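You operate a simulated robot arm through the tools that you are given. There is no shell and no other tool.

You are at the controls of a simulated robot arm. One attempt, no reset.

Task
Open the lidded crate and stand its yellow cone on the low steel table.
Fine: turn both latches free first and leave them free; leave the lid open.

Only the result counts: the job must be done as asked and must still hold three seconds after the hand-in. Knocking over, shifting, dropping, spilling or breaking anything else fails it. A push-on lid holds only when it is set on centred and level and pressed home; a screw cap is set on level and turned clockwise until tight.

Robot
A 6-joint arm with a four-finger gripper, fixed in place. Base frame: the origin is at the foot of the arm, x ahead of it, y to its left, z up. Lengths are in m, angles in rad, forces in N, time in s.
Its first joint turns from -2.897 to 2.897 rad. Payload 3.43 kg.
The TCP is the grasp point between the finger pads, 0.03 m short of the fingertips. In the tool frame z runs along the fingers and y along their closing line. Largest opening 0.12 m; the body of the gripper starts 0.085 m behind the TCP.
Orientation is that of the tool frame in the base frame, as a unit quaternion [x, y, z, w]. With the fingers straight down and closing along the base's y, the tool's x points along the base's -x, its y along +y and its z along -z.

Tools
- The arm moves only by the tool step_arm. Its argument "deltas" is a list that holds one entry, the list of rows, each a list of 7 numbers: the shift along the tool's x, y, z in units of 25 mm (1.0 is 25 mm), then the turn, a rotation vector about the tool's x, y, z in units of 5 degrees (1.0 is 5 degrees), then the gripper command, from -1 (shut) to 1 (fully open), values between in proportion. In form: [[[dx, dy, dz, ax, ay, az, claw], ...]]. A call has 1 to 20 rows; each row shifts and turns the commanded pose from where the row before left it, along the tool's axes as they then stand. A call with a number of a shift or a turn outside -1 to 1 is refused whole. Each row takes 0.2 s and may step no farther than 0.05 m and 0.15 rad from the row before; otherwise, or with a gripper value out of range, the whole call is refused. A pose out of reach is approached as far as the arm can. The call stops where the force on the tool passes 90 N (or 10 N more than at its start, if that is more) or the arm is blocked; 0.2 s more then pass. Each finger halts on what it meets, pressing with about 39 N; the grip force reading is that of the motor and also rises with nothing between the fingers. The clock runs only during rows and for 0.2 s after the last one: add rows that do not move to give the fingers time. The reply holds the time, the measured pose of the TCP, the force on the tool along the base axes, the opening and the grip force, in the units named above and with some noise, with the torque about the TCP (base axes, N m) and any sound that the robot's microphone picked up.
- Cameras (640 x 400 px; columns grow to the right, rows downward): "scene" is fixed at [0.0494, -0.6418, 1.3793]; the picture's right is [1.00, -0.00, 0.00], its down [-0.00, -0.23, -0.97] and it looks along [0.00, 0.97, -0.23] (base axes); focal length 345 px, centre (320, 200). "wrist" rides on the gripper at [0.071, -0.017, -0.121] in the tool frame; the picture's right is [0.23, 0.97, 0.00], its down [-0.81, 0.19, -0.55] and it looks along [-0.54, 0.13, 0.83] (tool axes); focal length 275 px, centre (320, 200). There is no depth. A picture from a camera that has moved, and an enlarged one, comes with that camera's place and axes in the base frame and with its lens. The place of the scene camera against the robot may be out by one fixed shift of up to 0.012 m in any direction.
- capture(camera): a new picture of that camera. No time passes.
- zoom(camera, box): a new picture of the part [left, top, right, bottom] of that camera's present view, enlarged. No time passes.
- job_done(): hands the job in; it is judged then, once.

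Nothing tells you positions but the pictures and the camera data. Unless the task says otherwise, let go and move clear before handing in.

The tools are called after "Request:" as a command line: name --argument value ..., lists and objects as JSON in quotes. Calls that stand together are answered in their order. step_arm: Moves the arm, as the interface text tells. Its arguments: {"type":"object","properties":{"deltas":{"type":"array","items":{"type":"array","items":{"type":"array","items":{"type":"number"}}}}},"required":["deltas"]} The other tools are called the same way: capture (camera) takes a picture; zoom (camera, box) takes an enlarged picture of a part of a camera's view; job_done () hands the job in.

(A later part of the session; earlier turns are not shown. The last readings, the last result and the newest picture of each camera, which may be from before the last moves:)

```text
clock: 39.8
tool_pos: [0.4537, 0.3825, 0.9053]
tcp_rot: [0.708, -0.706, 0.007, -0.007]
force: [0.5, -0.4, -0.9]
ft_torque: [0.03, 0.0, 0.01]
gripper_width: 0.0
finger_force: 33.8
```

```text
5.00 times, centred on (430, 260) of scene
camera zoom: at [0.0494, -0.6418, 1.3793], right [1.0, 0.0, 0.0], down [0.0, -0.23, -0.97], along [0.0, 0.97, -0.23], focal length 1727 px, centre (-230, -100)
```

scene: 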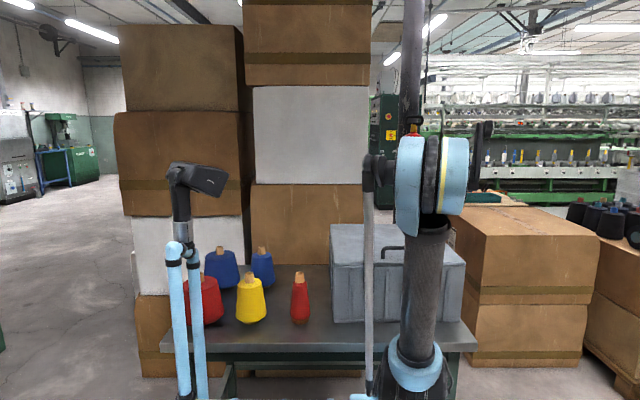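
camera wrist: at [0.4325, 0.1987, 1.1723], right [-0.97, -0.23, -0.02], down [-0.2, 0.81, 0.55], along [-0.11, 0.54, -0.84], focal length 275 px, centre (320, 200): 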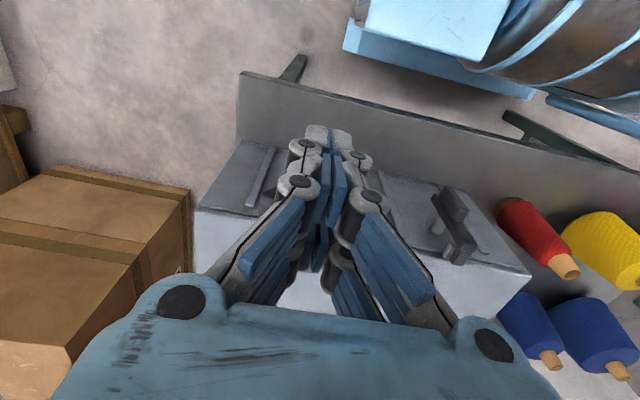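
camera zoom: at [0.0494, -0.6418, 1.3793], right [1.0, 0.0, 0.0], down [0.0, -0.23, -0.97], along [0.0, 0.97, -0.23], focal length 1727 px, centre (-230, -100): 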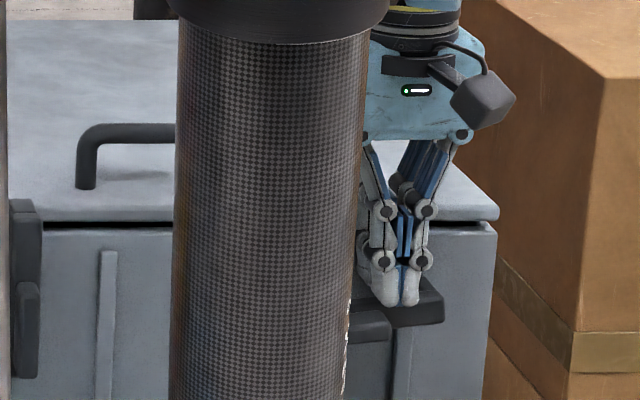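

Request:
step_arm --deltas '[[[0, 0, 0.15, 0, 0, 0, -1], [0, 0, 0.15, 0, 0, 0, -1], [0, 0, 0, 0, 0, 0, -1]]]'

Request:
step_arm --deltas '[[[0, 0, -0.8, 0, 0, 0, -1], [0, 0, -0.9, 0, 0, 0, -1], [0, 0, -0.9, 0, 0, 0, -1], [0, 0, -0.9, 0, 0, 0, -1], [0, 0, -0.9, 0, 0, 0, -1], [0, 0.4, -0.9, 0, 0, 0, -1], [0, 0.9, 0, 0, 0, 0, -1], [0, 0.9, 0, 0, 0, 0, -1], [0, 0.9, 0, 0, 0, 0, -1], [0, 0.9, 0, 0, 0, 0, -1], [0, 0, 0, 0, 0, 0, -1]]]'

Request:
capture --camera "wrist"

Request:
zoom --camera "scene" --box '[300, 200, 500, 360]'

```text
clock: 40.6
tool_pos: [0.4535, 0.3854, 0.8994]
tcp_rot: [-0.707, 0.707, -0.006, 0.006]
force: [8.0, -3.7, 38.3]
ft_torque: [-0.51, -0.04, 0.07]
gripper_width: 0.0061
finger_force: 33.4
```

```text
clock: 43.0
tool_pos: [0.3496, 0.3847, 1.0287]
tcp_rot: [0.707, -0.707, 0.007, -0.006]
force: [-0.1, 0.3, -0.1]
ft_torque: [-0.01, -0.02, 0.02]
gripper_width: 0.0
finger_force: 33.7
```

```text
taken
camera wrist: at [0.3645, 0.3132, 1.1492], right [-0.97, -0.23, -0.02], down [-0.2, 0.81, 0.55], along [-0.11, 0.54, -0.84], focal length 275 px, centre (320, 200)
```

wrist: 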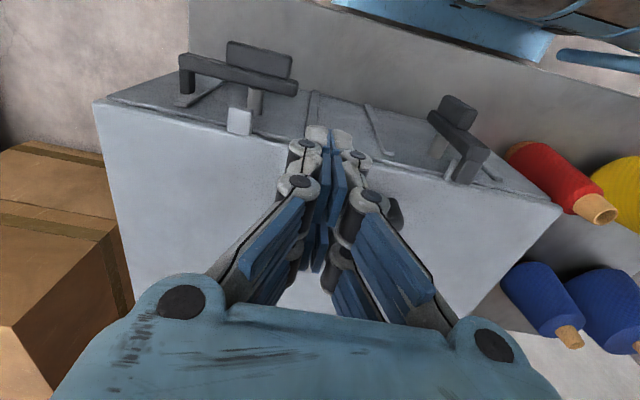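

```text
2.50 times, centred on (400, 280) of scene
camera zoom: at [0.0494, -0.6418, 1.3793], right [1.0, 0.0, 0.0], down [0.0, -0.23, -0.97], along [0.0, 0.97, -0.23], focal length 864 px, centre (120, 0)
```

zoom: 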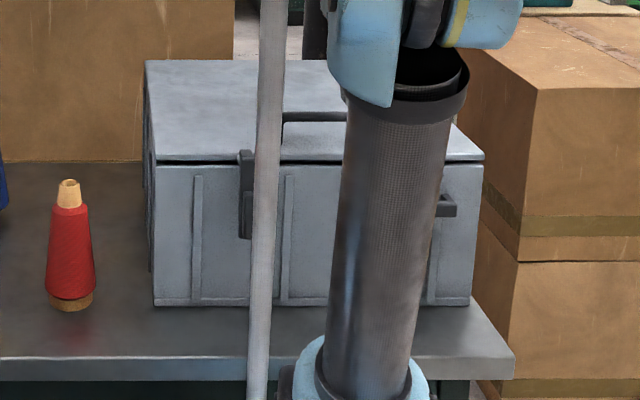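

Latch A is now horizontal, fully clear of its keeper. I'll do the same on latch B (pivot x≈0.2195), approaching from its −x side.

Request:
step_arm --deltas '[[[0, 0.85, 0, 0, 0, 0, -1], [0, 0.85, 0, 0, 0, 0, -1], [0, 0.85, 0, 0, 0, 0, -1], [0, 0.85, 0, 0, 0, 0, -1], [0, 0.85, 0, 0, 0, 0, -1], [0, 0.85, 0, 0, 0, 0, -1], [0, 0.85, 0, 0, 0, 0, -1], [0, 0.85, 0, 0, 0, 0, -1], [0, 0, 0, 0, 0, 0, -1]]]'

Request:
zoom --camera "wrist" --box '[200, 40, 440, 190]'

Request:
capture --camera "scene"

```text
clock: 45.0
tool_pos: [0.1826, 0.3854, 1.0238]
tcp_rot: [0.707, -0.707, 0.007, -0.007]
force: [0.3, -0.3, 0.5]
ft_torque: [0.02, -0.02, 0.01]
gripper_width: 0.0
finger_force: 33.4
```

```text
2.67 times, centred on (320, 115) of wrist
camera zoom: at [0.1967, 0.3136, 1.1448], right [-0.97, -0.23, -0.02], down [-0.2, 0.81, 0.55], along [-0.11, 0.54, -0.84], focal length 734 px, centre (320, 427)
```

zoom: 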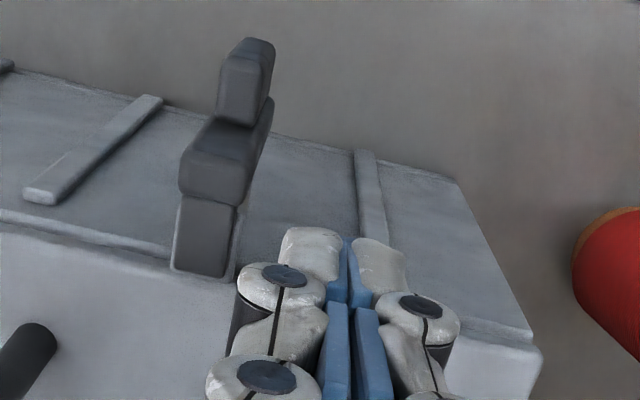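

```text
taken
```

scene: 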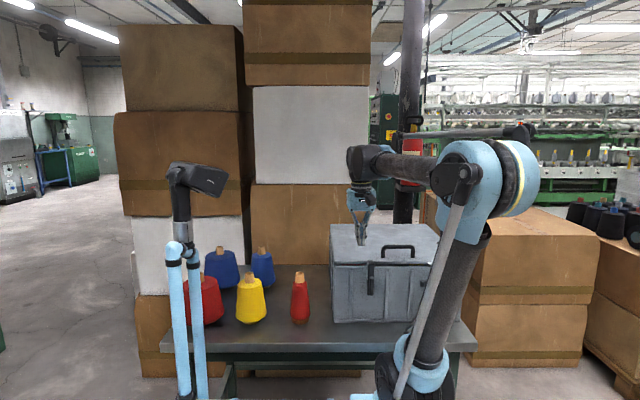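

There's clear space beside latch B. I'll lower and push.

Request:
step_arm --deltas '[[[0.05, 0.2, 0.75, 0, 0, 0, -1], [0, 0, 0.75, 0, 0, 0, -1], [0, 0, 0.75, 0, 0, 0, -1], [0, 0, 0.8, 0, 0, 0, -1], [0, 0, 0, 0, 0, 0, -1]]]'

Request:
step_arm --deltas '[[[0, -0.2, 0, 0, 0, 0, -1], [0, -0.2, 0, 0, 0, 0, -1], [0, -0.2, 0, 0, 0, 0, -1], [0, -0.2, 0, 0, 0, 0, -1], [0, -0.2, 0, 0, 0, 0, -1]]]'

Request:
zoom --camera "wrist" --box '[200, 40, 440, 190]'

```text
clock: 46.2
tool_pos: [0.1785, 0.3837, 0.9486]
tcp_rot: [0.707, -0.707, 0.007, -0.007]
force: [0.1, 1.1, 0.2]
ft_torque: [0.0, 0.03, 0.02]
gripper_width: 0.0004
finger_force: 33.5
```

```text
clock: 47.4
tool_pos: [0.1965, 0.3826, 0.9509]
tcp_rot: [0.708, -0.706, 0.006, -0.008]
force: [-41.1, -2.1, 3.3]
ft_torque: [-0.07, 0.69, -0.61]
gripper_width: 0.0003
finger_force: 34.0
```

```text
2.67 times, centred on (320, 115) of wrist
camera zoom: at [0.2108, 0.3119, 1.0716], right [-0.97, -0.23, -0.02], down [-0.21, 0.81, 0.55], along [-0.11, 0.54, -0.84], focal length 734 px, centre (320, 427)
```

zoom: 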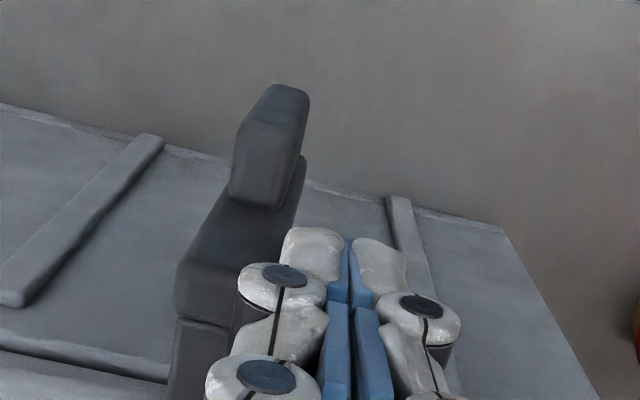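

Latch B doesn't yield this way (41 N), so it probably turns the other direction. I'll back off and push from its +x side.

Request:
step_arm --deltas '[[[0, 0.6, 0, 0, 0, 0, -1], [0, 0, -0.8, 0, 0, 0, -1], [0, 0, -0.8, 0, 0, 0, -1], [0, 0, -0.8, 0, 0, 0, -1], [0, -0.85, 0, 0, 0, 0, -1], [0, -0.85, 0, 0, 0, 0, -1], [0, -0.85, 0, 0, 0, 0, -1], [0, -0.85, 0, 0, 0, 0, -1], [0, 0, 0, 0, 0, 0, -1]]]'

Request:
zoom --camera "wrist" --box '[200, 40, 440, 190]'

Request:
zoom --camera "scene" --box '[300, 200, 500, 360]'

```text
clock: 49.4
tool_pos: [0.2707, 0.3838, 1.0098]
tcp_rot: [-0.707, 0.708, -0.006, 0.007]
force: [-0.4, -0.4, -0.4]
ft_torque: [0.02, 0.02, 0.03]
gripper_width: 0.0
finger_force: 33.9
```

```text
2.67 times, centred on (320, 115) of wrist
camera zoom: at [0.2865, 0.3124, 1.1312], right [-0.97, -0.23, -0.02], down [-0.2, 0.81, 0.55], along [-0.11, 0.54, -0.83], focal length 734 px, centre (320, 427)
```

zoom: 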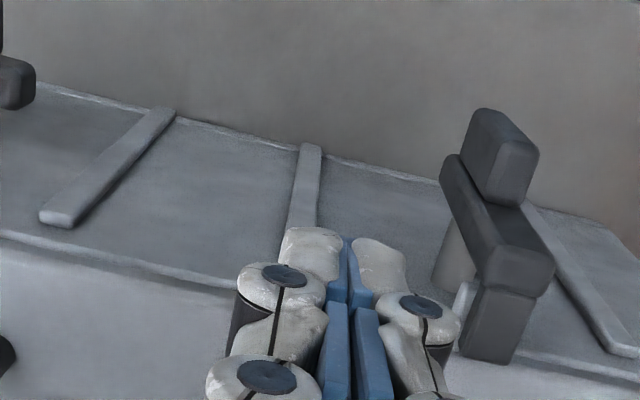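

```text
2.50 times, centred on (400, 280) of scene
camera zoom: at [0.0494, -0.6418, 1.3793], right [1.0, 0.0, 0.0], down [0.0, -0.23, -0.97], along [0.0, 0.97, -0.23], focal length 864 px, centre (120, 0)
```

zoom: 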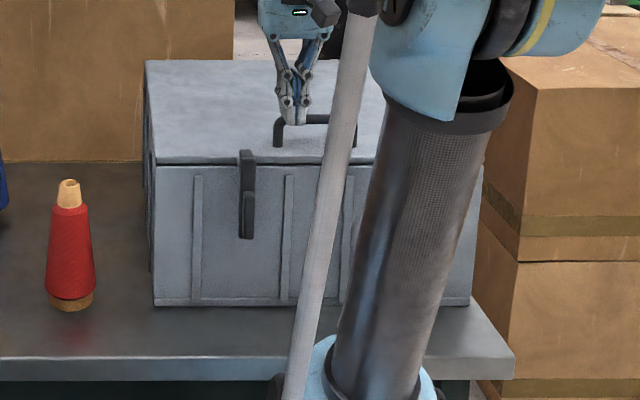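

Latch B is unchanged and the crate hasn't moved. I'll lower on the +x side and push −x.

Request:
step_arm --deltas '[[[0, 0.2, 0.8, 0, 0, 0, -1], [0, 0, 0.85, 0, 0, 0, -1], [0, 0, 0.85, 0, 0, 0, -1], [0, 0, 0, 0, 0, 0, -1]]]'

Request:
step_arm --deltas '[[[0, 0.2, 0, 0, 0, 0, -1], [0, 0.2, 0, 0, 0, 0, -1], [0, 0.2, 0, 0, 0, 0, -1], [0, 0.2, 0, 0, 0, 0, -1], [0, 0.2, 0, 0, 0, 0, -1]]]'

Request:
zoom --camera "wrist" --box '[200, 40, 440, 190]'

```text
clock: 50.4
tool_pos: [0.2686, 0.384, 0.9467]
tcp_rot: [-0.707, 0.707, -0.007, 0.006]
force: [-0.2, 0.6, -0.2]
ft_torque: [0.0, 0.02, 0.01]
gripper_width: 0.0
finger_force: 33.8
```

```text
clock: 51.6
tool_pos: [0.2433, 0.3831, 0.9478]
tcp_rot: [0.708, -0.706, 0.007, -0.007]
force: [0.1, -0.4, -0.4]
ft_torque: [0.02, -0.02, -0.01]
gripper_width: 0.0002
finger_force: 33.3
```

```text
2.67 times, centred on (320, 115) of wrist
camera zoom: at [0.2581, 0.3118, 1.0687], right [-0.97, -0.23, -0.02], down [-0.2, 0.81, 0.55], along [-0.11, 0.54, -0.84], focal length 734 px, centre (320, 427)
```

zoom: 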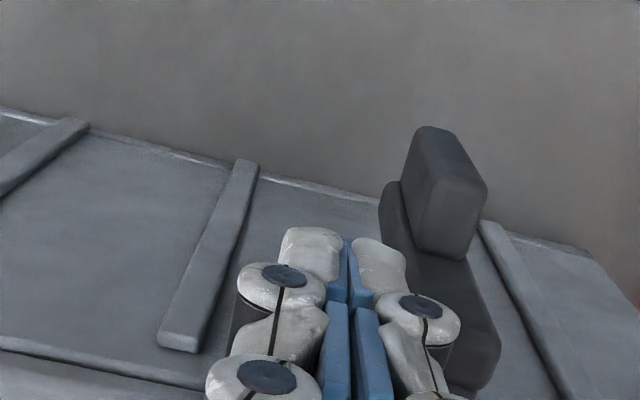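

Request:
step_arm --deltas '[[[0, 0.2, 0, 0, 0, 0, -1], [0, 0.2, 0, 0, 0, 0, -1]]]'

Request:
zoom --camera "wrist" --box '[200, 40, 440, 190]'

```text
clock: 52.2
tool_pos: [0.2335, 0.3831, 0.9478]
tcp_rot: [0.708, -0.706, 0.007, -0.007]
force: [0.4, -0.9, 0.7]
ft_torque: [0.0, 0.02, 0.01]
gripper_width: 0.0
finger_force: 33.7
```

```text
2.67 times, centred on (320, 115) of wrist
camera zoom: at [0.2478, 0.3116, 1.0684], right [-0.97, -0.23, -0.02], down [-0.2, 0.81, 0.55], along [-0.11, 0.54, -0.84], focal length 734 px, centre (320, 427)
```

zoom: 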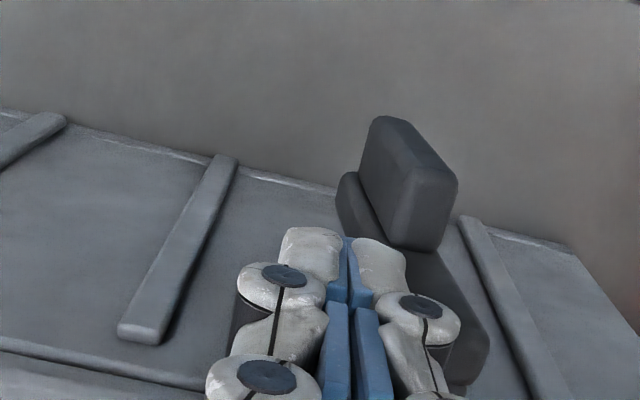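

It turns freely this way, so I'll continue a little, then lift and press down on the end.

Request:
step_arm --deltas '[[[0, 0.2, -0.05, 0, 0, 0, -1], [0, 0.2, -0.05, 0, 0, 0, -1]]]'

Request:
step_arm --deltas '[[[0, 0, -0.8, 0, 0, 0, -1], [0, 0, -0.8, 0, 0, 0, -1], [0, 0.7, 0, 0, 0, 0, -1], [0, 0.7, 0, 0, 0, 0, -1], [0, 0, 0, 0, 0, 0, -1]]]'

Request:
zoom --camera "wrist" --box '[200, 40, 440, 190]'

Request:
zoom --camera "scene" --box '[300, 200, 500, 360]'

```text
clock: 52.8
tool_pos: [0.223, 0.3836, 0.9485]
tcp_rot: [0.708, -0.706, 0.007, -0.007]
force: [-0.2, 0.3, -0.1]
ft_torque: [0.0, -0.01, -0.02]
gripper_width: 0.0
finger_force: 33.1
```

```text
clock: 54.0
tool_pos: [0.185, 0.3822, 0.9896]
tcp_rot: [0.708, -0.706, 0.006, -0.006]
force: [0.4, -0.2, -0.7]
ft_torque: [-0.01, -0.02, -0.02]
gripper_width: 0.0
finger_force: 33.5
```

```text
2.67 times, centred on (320, 115) of wrist
camera zoom: at [0.2005, 0.3103, 1.1104], right [-0.97, -0.23, -0.02], down [-0.2, 0.81, 0.55], along [-0.11, 0.54, -0.84], focal length 734 px, centre (320, 427)
```

zoom: 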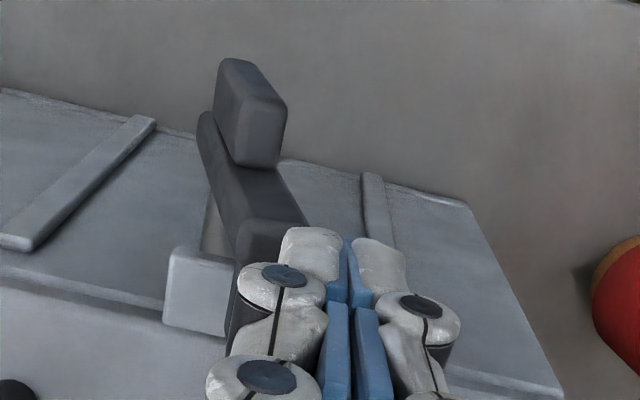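

```text
2.50 times, centred on (400, 280) of scene
camera zoom: at [0.0494, -0.6418, 1.3793], right [1.0, 0.0, 0.0], down [0.0, -0.23, -0.97], along [0.0, 0.97, -0.23], focal length 864 px, centre (120, 0)
```

zoom: 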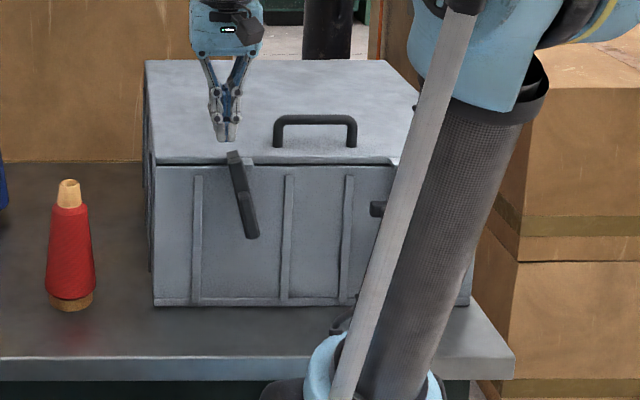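

Latch B is at about 20°. I'll return to its +x side, a touch higher to clear the keeper, and push it to about 40° first.

Request:
step_arm --deltas '[[[0, -0.8, 0, 0, 0, 0, -1], [0, -0.8, 0, 0, 0, 0, -1], [0, -0.6, 0, 0, 0, 0, -1], [0, 0, 0.75, 0, 0, 0, -1], [0, 0, 0.75, 0, 0, 0, -1], [0, 0, 0, 0, 0, 0, -1]]]'

Request:
step_arm --deltas '[[[0, 0.25, 0, 0, 0, 0, -1], [0, 0.25, 0, 0, 0, 0, -1], [0, 0.25, 0, 0, 0, 0, -1], [0, 0.25, 0, 0, 0, 0, -1], [0, 0.25, 0, 0, 0, 0, -1]]]'

Request:
zoom --camera "wrist" --box '[200, 40, 440, 190]'

Request:
zoom --camera "scene" --box '[300, 200, 500, 360]'

```text
clock: 55.4
tool_pos: [0.2425, 0.3817, 0.9511]
tcp_rot: [-0.707, 0.708, -0.006, 0.008]
force: [0.1, -0.5, 0.8]
ft_torque: [0.03, 0.02, 0.01]
gripper_width: 0.0
finger_force: 33.5
```

```text
clock: 56.6
tool_pos: [0.2126, 0.3829, 0.9492]
tcp_rot: [0.707, -0.707, 0.007, -0.007]
force: [-0.3, 0.0, 0.0]
ft_torque: [0.01, 0.0, 0.01]
gripper_width: 0.0003
finger_force: 33.3
```

```text
2.67 times, centred on (320, 115) of wrist
camera zoom: at [0.226, 0.3114, 1.0713], right [-0.97, -0.23, -0.02], down [-0.2, 0.81, 0.55], along [-0.11, 0.54, -0.84], focal length 734 px, centre (320, 427)
```

zoom: 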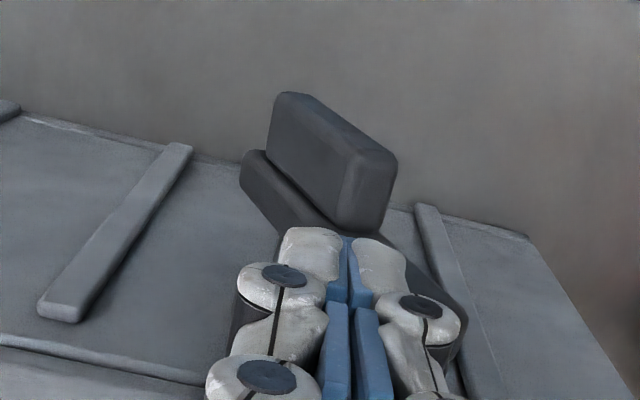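

```text
2.50 times, centred on (400, 280) of scene
camera zoom: at [0.0494, -0.6418, 1.3793], right [1.0, 0.0, 0.0], down [0.0, -0.23, -0.97], along [0.0, 0.97, -0.23], focal length 864 px, centre (120, 0)
```

zoom: 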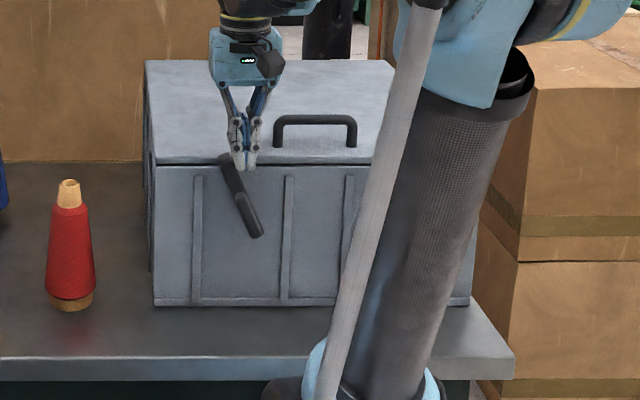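

Request:
step_arm --deltas '[[[0, 0.25, 0, 0, 0, 0, -1], [0, 0.25, 0, 0, 0, 0, -1], [0, 0.25, 0, 0, 0, 0, -1]]]'

Request:
zoom --camera "wrist" --box '[200, 40, 440, 190]'

Request:
zoom --camera "scene" --box '[300, 200, 500, 360]'

```text
clock: 57.4
tool_pos: [0.1932, 0.3825, 0.9522]
tcp_rot: [0.707, -0.707, 0.006, -0.006]
force: [0.3, -0.1, 0.1]
ft_torque: [0.02, 0.0, 0.0]
gripper_width: 0.0
finger_force: 33.8
```

```text
2.67 times, centred on (320, 115) of wrist
camera zoom: at [0.2081, 0.312, 1.0731], right [-0.97, -0.23, -0.02], down [-0.2, 0.81, 0.55], along [-0.11, 0.54, -0.84], focal length 734 px, centre (320, 427)
```

zoom: 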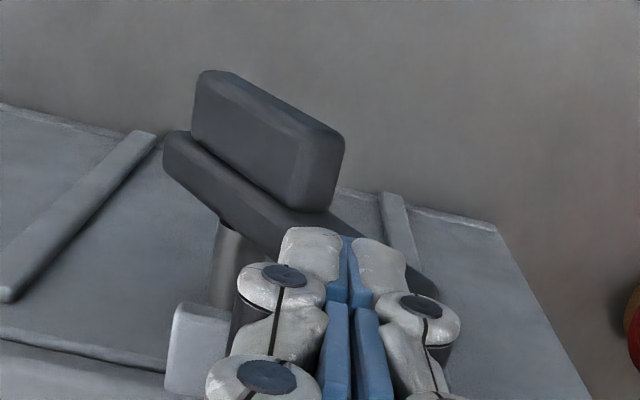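

```text
2.50 times, centred on (400, 280) of scene
camera zoom: at [0.0494, -0.6418, 1.3793], right [1.0, 0.0, 0.0], down [0.0, -0.23, -0.97], along [0.0, 0.97, -0.23], focal length 864 px, centre (120, 0)
```

zoom: 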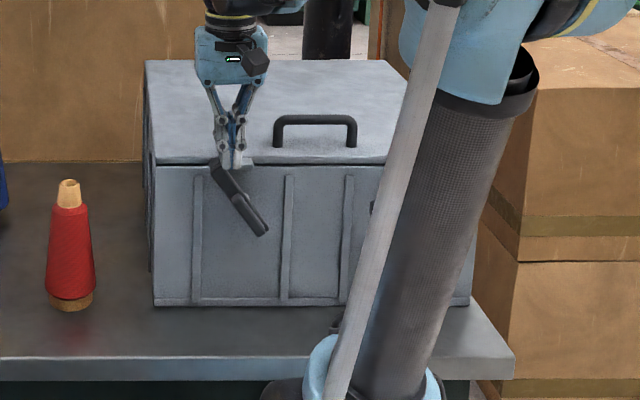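

Now about 45°. I'll shift −x a few mm and press down.

Request:
step_arm --deltas '[[[0, 0.2, 0, 0, 0, 0, -1], [0, 0, 0.2, 0, 0, 0, -1], [0, 0, 0.2, 0, 0, 0, -1], [0, 0, 0.2, 0, 0, 0, -1], [0, 0, 0.2, 0, 0, 0, -1], [0, 0.1, 0.2, 0, 0, 0, -1], [0, 0.1, 0.2, 0, 0, 0, -1]]]'

Request:
zoom --camera "scene" --box '[300, 200, 500, 360]'

```text
clock: 59.0
tool_pos: [0.1864, 0.3843, 0.9221]
tcp_rot: [0.708, -0.706, 0.007, -0.007]
force: [-0.7, -0.1, 0.2]
ft_torque: [0.0, 0.04, 0.02]
gripper_width: 0.0
finger_force: 33.2
```

```text
2.50 times, centred on (400, 280) of scene
camera zoom: at [0.0494, -0.6418, 1.3793], right [1.0, 0.0, 0.0], down [0.0, -0.23, -0.97], along [0.0, 0.97, -0.23], focal length 864 px, centre (120, 0)
```

zoom: 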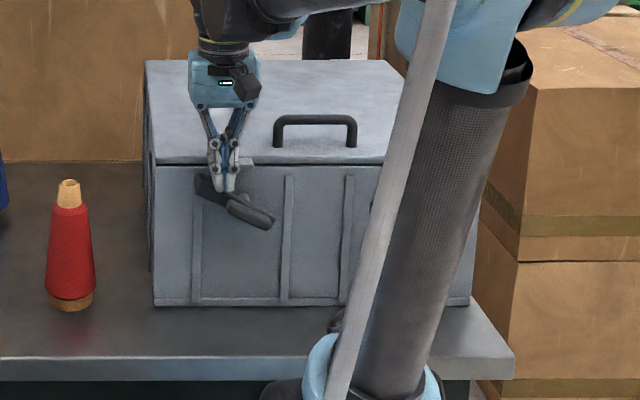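

Request:
step_arm --deltas '[[[0, 0.15, 0.15, 0, 0, 0, -1], [0, 0, 0.2, 0, 0, 0, -1], [0, 0, 0.2, 0, 0, 0, -1], [0, 0, 0.15, 0, 0, 0, -1]]]'

Request:
zoom --camera "scene" --box '[300, 200, 500, 360]'

```text
clock: 60.0
tool_pos: [0.1825, 0.3833, 0.9046]
tcp_rot: [0.707, -0.707, 0.007, -0.007]
force: [-0.1, 0.7, -0.3]
ft_torque: [0.0, -0.01, 0.01]
gripper_width: 0.0
finger_force: 34.0
```

```text
2.50 times, centred on (400, 280) of scene
camera zoom: at [0.0494, -0.6418, 1.3793], right [1.0, 0.0, 0.0], down [0.0, -0.23, -0.97], along [0.0, 0.97, -0.23], focal length 864 px, centre (120, 0)
```

zoom: 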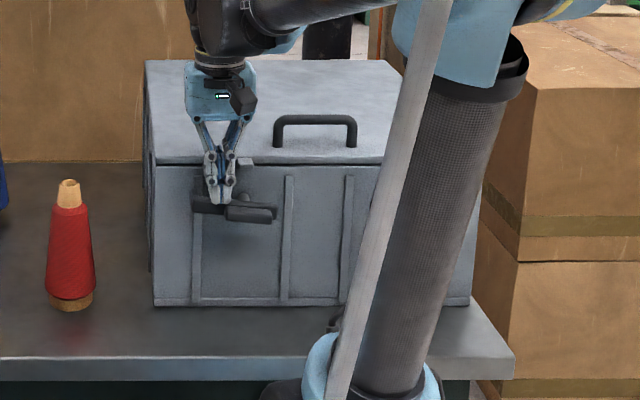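

Request:
step_arm --deltas '[[[0, 0, 0.12, 0, 0, 0, -1], [0, 0, 0.1, 0, 0, 0, -1]]]'

Request:
step_arm --deltas '[[[0, 0, -0.9, 0, 0, 0, -1], [0, 0, -0.9, 0, 0, 0, -1], [0, 0, -0.9, 0, 0, 0, -1], [0, 0, -0.9, 0, 0, 0, -1], [0, 0, -0.9, 0, 0, 0, -1], [0, 0, -0.9, 0, 0, 0, -1], [0, 0, -0.9, 0, 0, 0, -1], [0.6, -0.9, -0.9, 0, 0, 0, -1], [0.6, -0.9, 0, 0, 0, 0, -1], [0.6, -0.9, 0, 0, 0, 0, -1], [0.6, -0.9, 0, 0, 0, 0, -1], [0.6, -0.9, 0, 0, 0, 0, -1], [0, 0, 0, 0, 0, 0, -1]]]'

Request:
capture --camera "wrist"

Request:
capture --camera "scene"

```text
clock: 60.6
tool_pos: [0.1823, 0.3836, 0.9001]
tcp_rot: [-0.707, 0.707, -0.007, 0.007]
force: [2.3, -4.8, 26.2]
ft_torque: [-0.39, -0.08, -0.01]
gripper_width: 0.006
finger_force: 33.9
```

```text
clock: 63.4
tool_pos: [0.2923, 0.3066, 1.0827]
tcp_rot: [0.708, -0.706, 0.006, -0.007]
force: [-0.9, 0.3, -0.5]
ft_torque: [0.02, -0.04, 0.02]
gripper_width: 0.0
finger_force: 33.5
```

```text
taken
camera wrist: at [0.3071, 0.2341, 1.2038], right [-0.97, -0.23, -0.02], down [-0.2, 0.81, 0.55], along [-0.11, 0.54, -0.83], focal length 275 px, centre (320, 200)
```

wrist: 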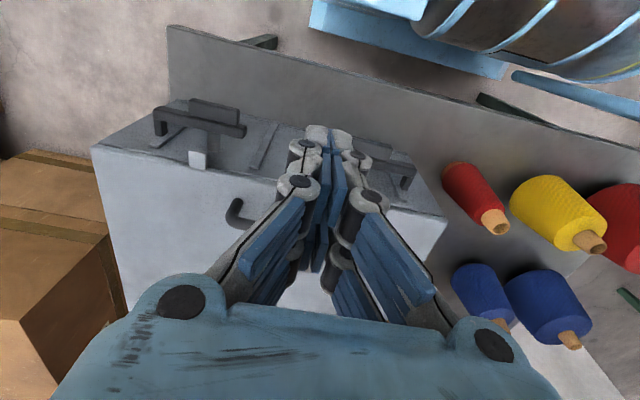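

```text
taken
```

scene: 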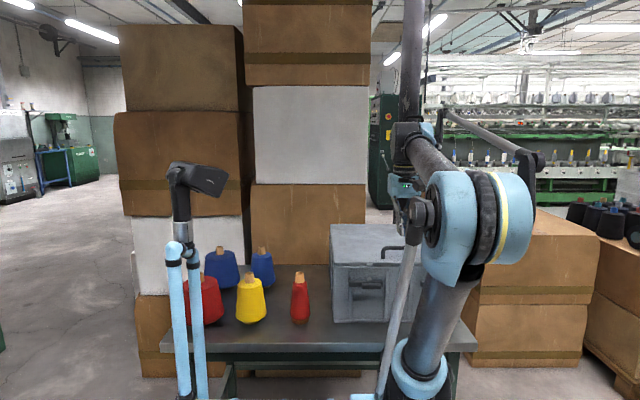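

Both latches are now horizontal and free. Before lifting the lid, I'll test in free space how far the arm reaches above the hinge line, since that decides how to swing the lid open.

Request:
step_arm --deltas '[[[0, 0, -1, 0, 0, 0, 1], [0, 0, -1, 0, 0, 0, 1], [0, 0, -1, 0, 0, 0, 1], [0, 0, -1, 0, 0, 0, 1], [0, 0, -1, 0, 0, 0, 1], [0, 0, -1, 0, 0, 0, 1], [-1, 0, -1, 0, 0, 0, 1], [-1, 0, -1, 0, 0, 0, 1], [-1, 0, -1, 0, 0, 0, 1], [-1, 0, 0, 0, 0, 0, 1], [-1, 0, 0, 0, 0, 0, 1], [-1, 0, 0, 0, 0, 0, 1], [-1, 0, 0, 0, 0, 0, 1], [-1, 0, 0, 0, 0, 0, 1]]]'

Request:
capture --camera "wrist"

Request:
step_arm --deltas '[[[-1, 0, 0, 0, 0, 0, 1], [-1, 0, 0, 0, 0, 0, 1], [-1, 0, 0, 0, 0, 0, 1], [-1, 0, 0, 0, 0, 0, 1], [-1, 0, 0, 0, 0, 0, 1], [-1, 0, 0, 0, 0, 0, 1], [-1, 0, 0, 0, 0, 0, 1], [-1, 0, 0, 0, 0, 0, 1], [-1, 0, 0, 0, 0, 0, 1], [-1, 0, 0, 0, 0, 0, 1], [-1, 0, 0, 0, 0, 0, 1], [-1, 0, 0, 0, 0, 0, 1], [-1, 0, 0, 0, 0, 0, 1], [-1, 0, 0, 0, 0, 0, 1]]]'

Request:
capture --camera "wrist"

Request:
capture --camera "scene"

```text
clock: 66.4
tool_pos: [0.2856, 0.5076, 1.3039]
tcp_rot: [0.707, -0.707, 0.006, -0.007]
force: [-0.2, -0.7, 0.4]
ft_torque: [0.05, 0.02, 0.01]
gripper_width: 0.1201
finger_force: 0.0
```

```text
taken
camera wrist: at [0.3001, 0.4354, 1.4273], right [-0.97, -0.23, -0.02], down [-0.2, 0.81, 0.55], along [-0.11, 0.54, -0.84], focal length 275 px, centre (320, 200)
```

wrist: 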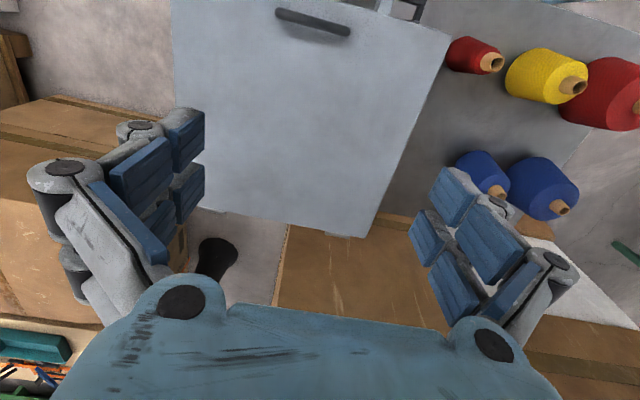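

```text
clock: 69.4
tool_pos: [0.2814, 0.7438, 1.2579]
tcp_rot: [0.707, -0.707, 0.006, -0.007]
force: [0.2, -0.2, -0.9]
ft_torque: [-0.02, 0.0, -0.04]
gripper_width: 0.1201
finger_force: 0.1
out of reach, approached as far as the arm can: row 8, 9, 10, 11, 12, 13, 14
```

```text
taken
camera wrist: at [0.2962, 0.6722, 1.3799], right [-0.97, -0.23, -0.02], down [-0.2, 0.81, 0.55], along [-0.11, 0.54, -0.84], focal length 275 px, centre (320, 200)
```

wrist: 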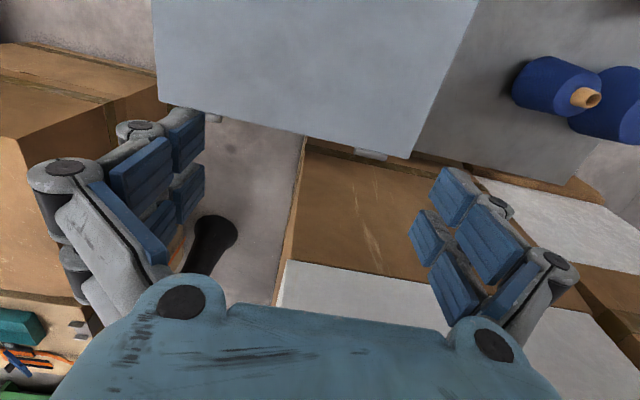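

```text
taken
```

scene: 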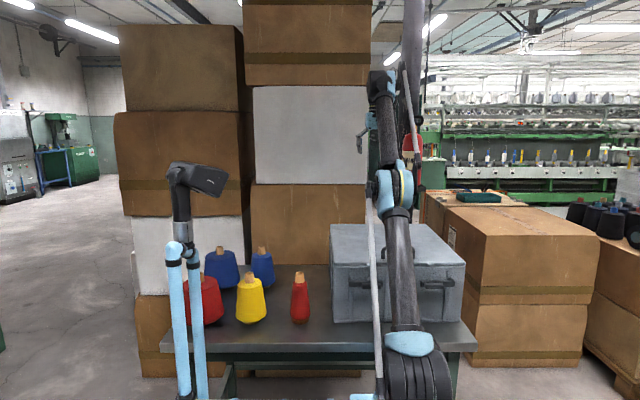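

Straight-down reach ends short of the hinge, so I want to lift the lid's edge from below and then push it over from inside. I'll check whether the lid overhangs the body at the sides.

Request:
zoom --camera "scene" --box '[440, 250, 480, 275]'

Request:
zoom --camera "scene" --box '[320, 220, 400, 330]'

Request:
zoom --camera "scene" --box '[400, 220, 480, 330]'

```text
16.00 times, centred on (460, 262) of scene
camera zoom: at [0.0494, -0.6418, 1.3793], right [1.0, 0.0, 0.0], down [0.0, -0.23, -0.97], along [0.0, 0.97, -0.23], focal length 5527 px, centre (-1920, -800)
```

zoom: 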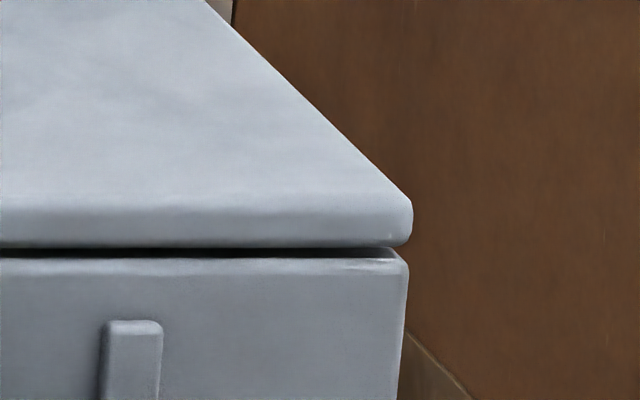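

```text
3.64 times, centred on (360, 275) of scene
camera zoom: at [0.0494, -0.6418, 1.3793], right [1.0, 0.0, 0.0], down [0.0, -0.23, -0.97], along [0.0, 0.97, -0.23], focal length 1256 px, centre (174, -73)
```

zoom: 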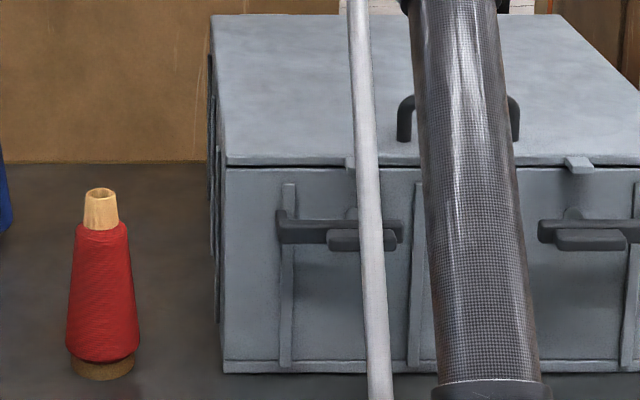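

```text
3.64 times, centred on (440, 275) of scene
camera zoom: at [0.0494, -0.6418, 1.3793], right [1.0, 0.0, 0.0], down [0.0, -0.23, -0.97], along [0.0, 0.97, -0.23], focal length 1256 px, centre (-116, -73)
```

zoom: 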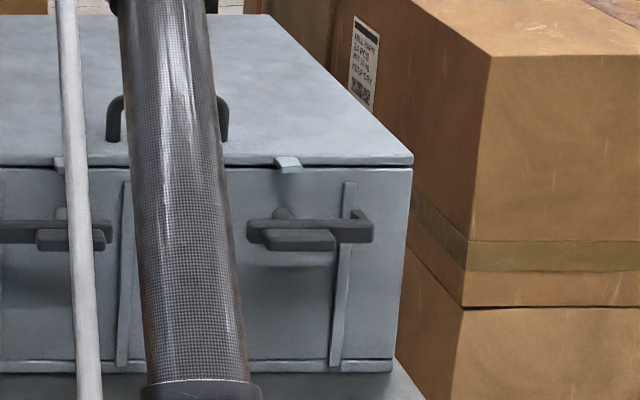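

Now it's clear: each keeper is a thin tongue sticking out about 25 mm in front of the lid (underside z≈0.91), with roughly 40 mm of free space above the turned latch bar (top z≈0.87). A horizontal closed fingertip fits under the tongue at x≈0.417, can lift it, and can then slide under the lid to swing it over. I'll retreat and pitch the tool horizontal.

Request:
step_arm --deltas '[[[1, -0.28, 0.2, 0, 0, 0, 0], [1, -0.28, 0.2, 0, 0, 0, -1], [1, -0.28, 0.2, 0, 0, 0, -1], [1, -0.28, 0.2, 0, 0, 0, -1], [1, -0.28, 0.2, 0, 0, 0, -1], [1, -0.28, 0.2, 0, 0, 0, -1], [1, -0.28, 0.2, 0, 0, 0, -1], [1, -0.28, 0.2, 0, 0, 0, -1], [1, -0.28, 0.2, 0, 0, 0, -1], [1, -0.28, 0.2, 0, 0, 0, -1], [1, -0.28, 0.2, 0, 0, 0, -1], [1, -0.28, 0.2, 0, 0, 0, -1], [1, -0.28, 0.2, 0, 0, 0, -1], [1, -0.28, 0.2, 0, 0, 0, -1], [1, -0.28, 0.2, 0, 0, 0, -1], [1, -0.28, 0.2, 0, 0, 0, -1], [1, -0.28, 0.2, 0, 0, 0, -1], [1, -0.28, 0.2, 0, 0, 0, -1]]]'

Request:
step_arm --deltas '[[[0, 0, 0, 0, -1, 0, -1], [0, 0, 0, 0, -1, 0, -1], [0, 0, 0, 0, -1, 0, -1], [0, 0, 0, 0, -1, 0, -1], [0, 0, 0, 0, -1, 0, -1], [0, 0, 0, 0, -1, 0, -1], [0, 0, 0, 0, -1, 0, -1], [0, 0, 0, 0, -1, 0, -1], [0, 0, 0, 0, -1, 0, -1], [0, 0, 0, 0, -1, 0, -1]]]'

Request:
capture --camera "scene"

```text
clock: 73.2
tool_pos: [0.4115, 0.2933, 1.1733]
tcp_rot: [0.707, -0.707, 0.007, -0.007]
force: [-0.2, -0.6, -0.4]
ft_torque: [-0.02, 0.03, 0.03]
gripper_width: 0.0
finger_force: 33.1
```

```text
clock: 75.4
tool_pos: [0.4122, 0.2931, 1.1725]
tcp_rot: [0.643, -0.638, -0.294, -0.306]
force: [-0.1, -1.0, 0.3]
ft_torque: [-0.02, 0.0, -0.01]
gripper_width: 0.0001
finger_force: 32.5
```

```text
taken
```

scene: 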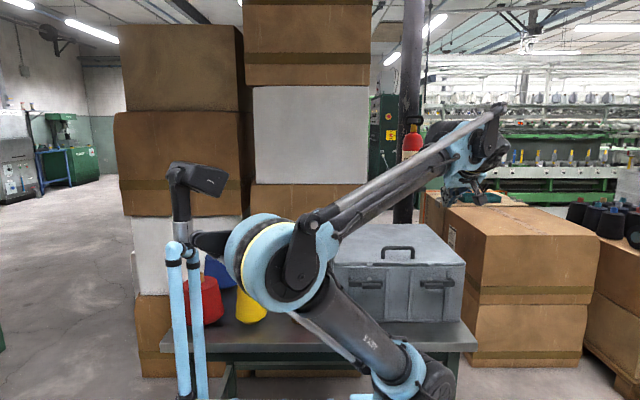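

No reach problem at 50° tilt. I'll continue to fully horizontal.

Request:
step_arm --deltas '[[[0, 0, 0, 0, -1, 0, -1], [0, 0, 0, 0, -1, 0, -1], [0, 0, 0, 0, -1, 0, -1], [0, 0, 0, 0, -1, 0, -1], [0, 0, 0, 0, -1, 0, -1], [0, 0, 0, 0, -1, 0, -1], [0, 0, 0, 0, -1, 0, -1], [0, 0, 0, 0, -1, 0, -1]]]'

Request:
capture --camera "scene"

Request:
capture --camera "wrist"

```text
clock: 77.2
tool_pos: [0.4102, 0.2931, 1.1722]
tcp_rot: [-0.504, 0.495, 0.496, 0.505]
force: [-0.7, -0.2, 0.1]
ft_torque: [0.0, 0.03, 0.0]
gripper_width: 0.0
finger_force: 32.9
```

```text
taken
```

scene: 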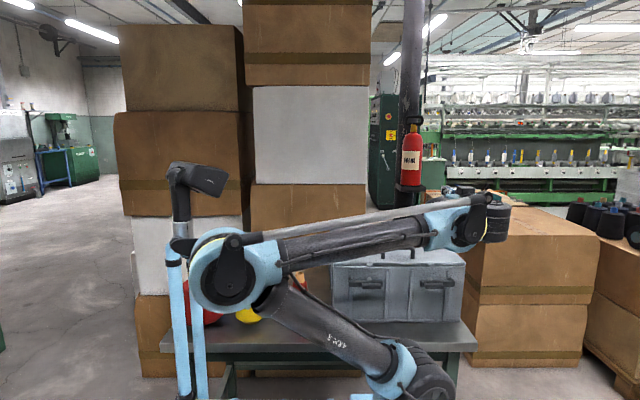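

```text
taken
camera wrist: at [0.4288, 0.1727, 1.1013], right [-0.97, 0.0, -0.25], down [-0.21, -0.55, 0.81], along [-0.14, 0.83, 0.54], focal length 275 px, centre (320, 200)
```

wrist: 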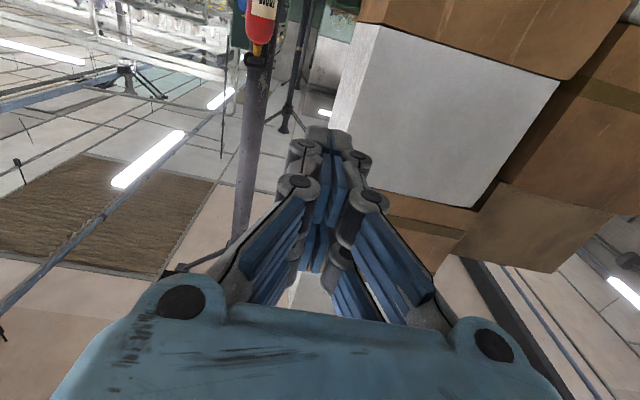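

The tool is horizontal and pointing +y. I'll lower in front of the crate toward tongue A's height, still clear of the latch.

Request:
step_arm --deltas '[[[0.9, -0.1, 0, 0, 0, 0, -1], [0.9, -0.1, 0, 0, 0, 0, -1], [0.9, 0, 0, 0, 0, 0, -1], [0.9, 0, 0, 0, 0, 0, -1], [0.9, 0, 0, 0, 0, 0, -1], [0.9, 0, 0, 0, 0, 0, -1], [0.9, 0, 0, 0, 0, 0, -1], [0.9, 0, 0, 0, 0, 0, -1], [0.9, 0, 0, 0, 0, 0, -1]]]'

Request:
capture --camera "scene"

Request:
capture --camera "wrist"

```text
clock: 79.2
tool_pos: [0.4217, 0.2951, 0.9696]
tcp_rot: [-0.505, 0.495, 0.495, 0.505]
force: [-0.7, -0.6, -0.5]
ft_torque: [0.06, 0.02, -0.01]
gripper_width: 0.0001
finger_force: 33.6
```

```text
taken
```

scene: 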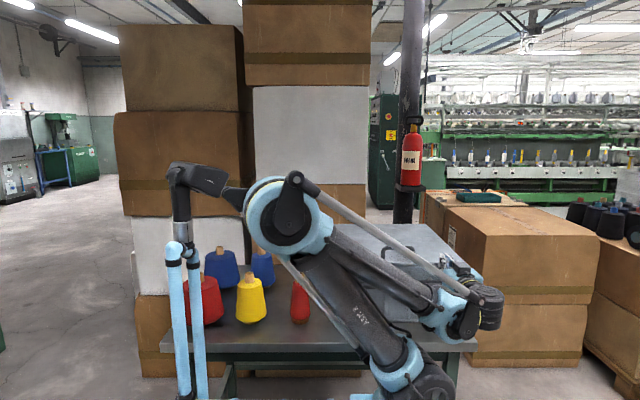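

```text
taken
camera wrist: at [0.4404, 0.175, 0.8969], right [-0.97, 0.0, -0.25], down [-0.21, -0.55, 0.81], along [-0.14, 0.83, 0.54], focal length 275 px, centre (320, 200)
```

wrist: 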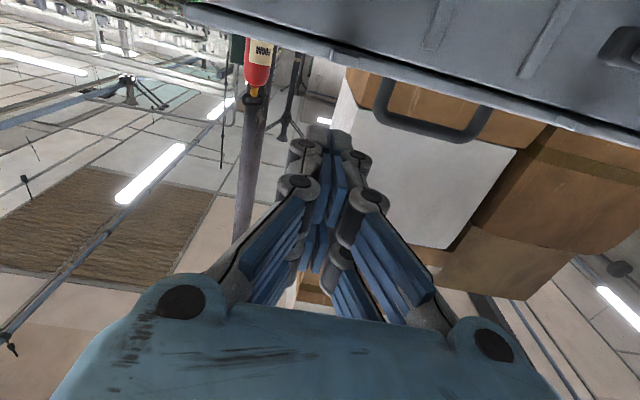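

Request:
step_arm --deltas '[[[0.8, 0.05, 0, 0, 0, 0, -1], [0.8, 0.1, 0, 0, 0, 0, -1], [0.8, 0, 0, 0, 0, 0, -1], [0.8, 0, 0, 0, 0, 0, -1], [0, 0, 0, 0, 0, 0, -1]]]'

Request:
capture --camera "scene"

Request:
capture --camera "wrist"

```text
clock: 80.6
tool_pos: [0.4351, 0.3051, 0.8994]
tcp_rot: [0.507, -0.492, -0.493, -0.507]
force: [2.1, -0.4, -1.5]
ft_torque: [0.09, 0.01, 0.15]
gripper_width: 0.0
finger_force: 33.0
stopped in row 5: the arm was blocked; the commanded pose is now the measured one
```

```text
taken
```

scene: 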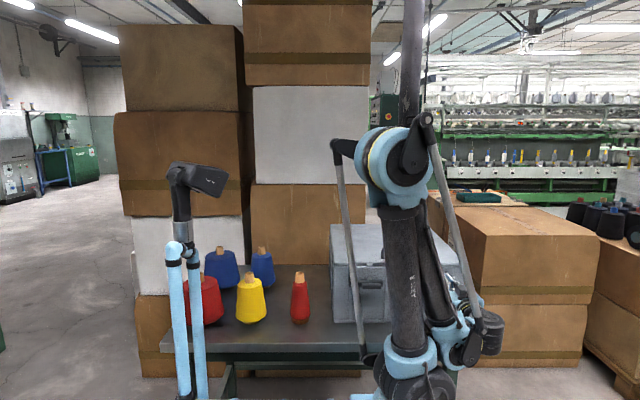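

```text
taken
camera wrist: at [0.4548, 0.1838, 0.8281], right [-0.97, 0.0, -0.26], down [-0.22, -0.55, 0.8], along [-0.15, 0.83, 0.53], focal length 275 px, centre (320, 200)
```

wrist: 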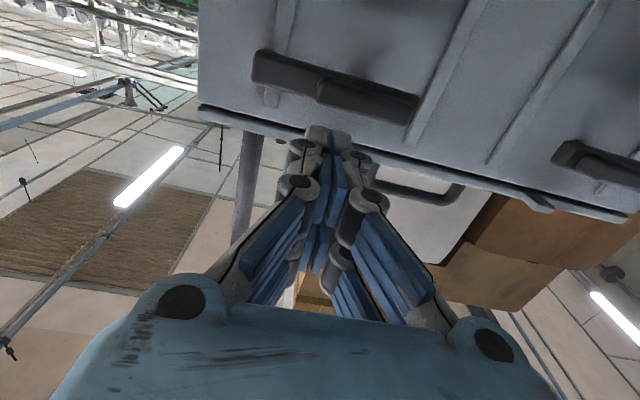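

The arm folded to its limit pointing straight +y. I'll yaw the tool about 30° so the wrist sits at larger x, which opens up the elbow.

Request:
step_arm --deltas '[[[-0.5, 0, 0, 0, 0, 0, -1], [-0.5, 0, 0, 0, 0, 0, -1], [0, 0, 0, -1, 0, 0, -1], [0, 0, 0, -1, 0, 0, -1], [0, 0, 0, -1, 0, 0, -1], [0, 0, 0, -1, 0, 0, -1], [0, 0, 0, -1, 0, 0, -1], [0, 0, 0, -1, 0, 0, -1], [0, 0, 0, -1, 0, 0, -1], [0, 0, 0, 0, 0, 0, -1]]]'

Request:
capture --camera "scene"

Request:
capture --camera "wrist"

```text
clock: 82.8
tool_pos: [0.4274, 0.3021, 0.9242]
tcp_rot: [0.637, -0.321, -0.618, -0.331]
force: [0.1, -1.1, -0.1]
ft_torque: [0.03, -0.01, -0.03]
gripper_width: 0.0
finger_force: 33.4
```

```text
taken
```

scene: 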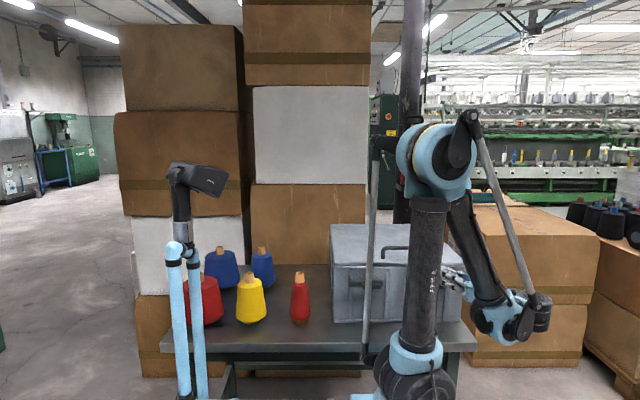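

```text
taken
camera wrist: at [0.5126, 0.2133, 0.8554], right [-0.79, -0.56, -0.26], down [0.14, -0.56, 0.82], along [-0.6, 0.61, 0.52], focal length 275 px, centre (320, 200)
```

wrist: 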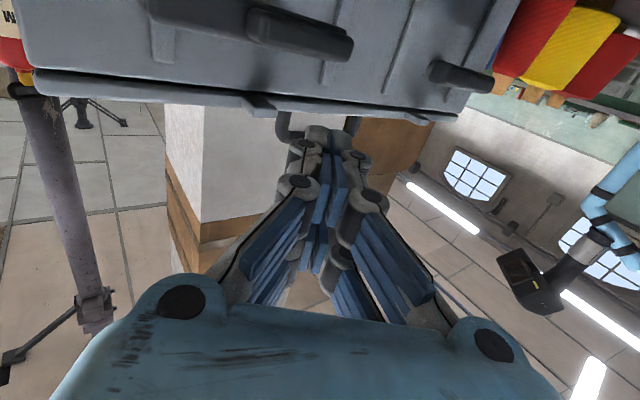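

That gives plenty of elbow room. I'll lower to z≈0.888 and slide the fingertip in under tongue A.

Request:
step_arm --deltas '[[[0.5, 0, 0, 0, 0, 0, -1], [0.5, 0, 0, 0, 0, 0, -1], [0.45, 0, 0, 0, 0, 0, -1], [0, 0, 0, 0, 0, 0, -1]]]'

Request:
capture --camera "wrist"

Request:
zoom --camera "scene" --box '[400, 220, 560, 340]'

```text
clock: 83.8
tool_pos: [0.4299, 0.3035, 0.8862]
tcp_rot: [0.636, -0.322, -0.617, -0.332]
force: [-0.6, 0.6, 0.6]
ft_torque: [0.02, -0.01, 0.0]
gripper_width: 0.0
finger_force: 33.8
```

```text
taken
camera wrist: at [0.5135, 0.2137, 0.8182], right [-0.79, -0.56, -0.26], down [0.14, -0.56, 0.81], along [-0.6, 0.61, 0.52], focal length 275 px, centre (320, 200)
```

wrist: 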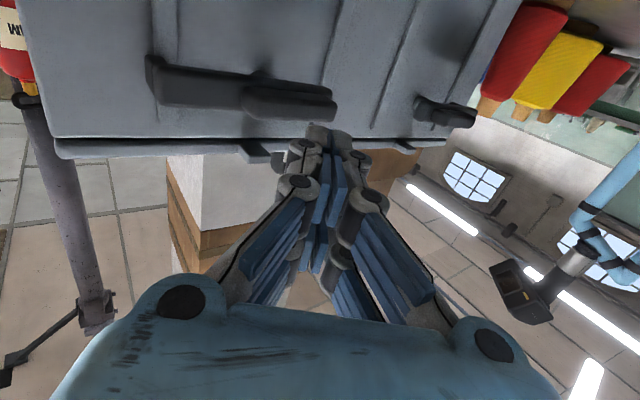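

```text
3.33 times, centred on (480, 280) of scene
camera zoom: at [0.0494, -0.6418, 1.3793], right [1.0, 0.0, 0.0], down [0.0, -0.23, -0.97], along [0.0, 0.97, -0.23], focal length 1151 px, centre (-213, -67)
```

zoom: 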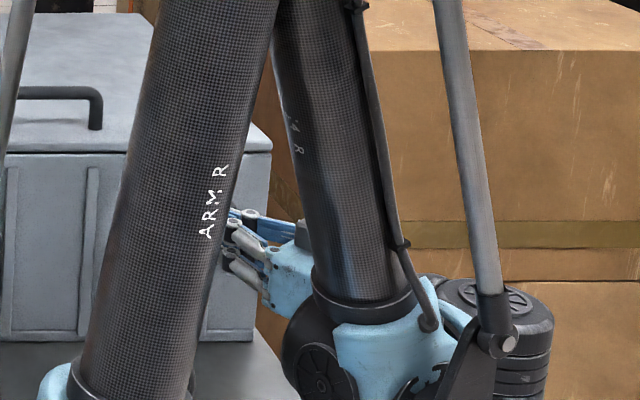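

The tongue projects in the view where I computed it. I'll advance underneath it.

Request:
step_arm --deltas '[[[0, -0.29, 0.38, 0, 0, 0, -1], [0, -0.29, 0.38, 0, 0, 0, -1], [0, -0.29, 0.38, 0, 0, 0, -1], [0, -0.29, 0.38, 0, 0, 0, -1], [0, -0.3, 0.38, 0, 0, 0, -1], [0, -0.3, 0.38, 0, 0, 0, -1], [0, 0, 0, 0, 0, 0, -1]]]'

Request:
zoom --camera "wrist" --box '[200, 60, 440, 210]'

```text
clock: 84.5
tool_pos: [0.4173, 0.3235, 0.892]
tcp_rot: [0.641, -0.319, -0.614, -0.332]
force: [23.9, -76.2, -1.4]
ft_torque: [-1.84, -0.64, -0.22]
gripper_width: 0.0
finger_force: 33.5
stopped in row 3: the force on the tool passed its limit at 144 N (the readings are from after the stop); the commanded pose is now the measured one
```

```text
2.67 times, centred on (320, 135) of wrist
camera zoom: at [0.5034, 0.2346, 0.8244], right [-0.78, -0.56, -0.26], down [0.13, -0.56, 0.82], along [-0.61, 0.61, 0.51], focal length 734 px, centre (320, 373)
```

zoom: 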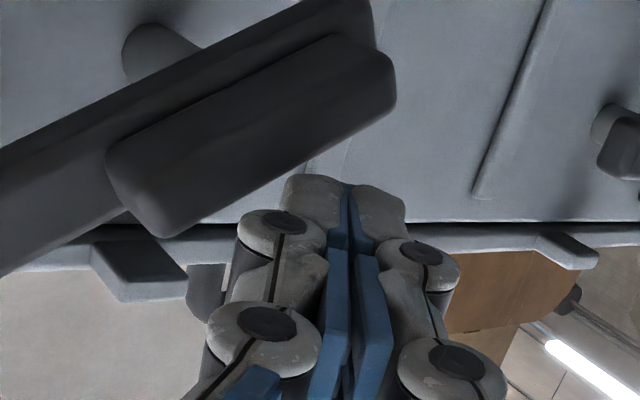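

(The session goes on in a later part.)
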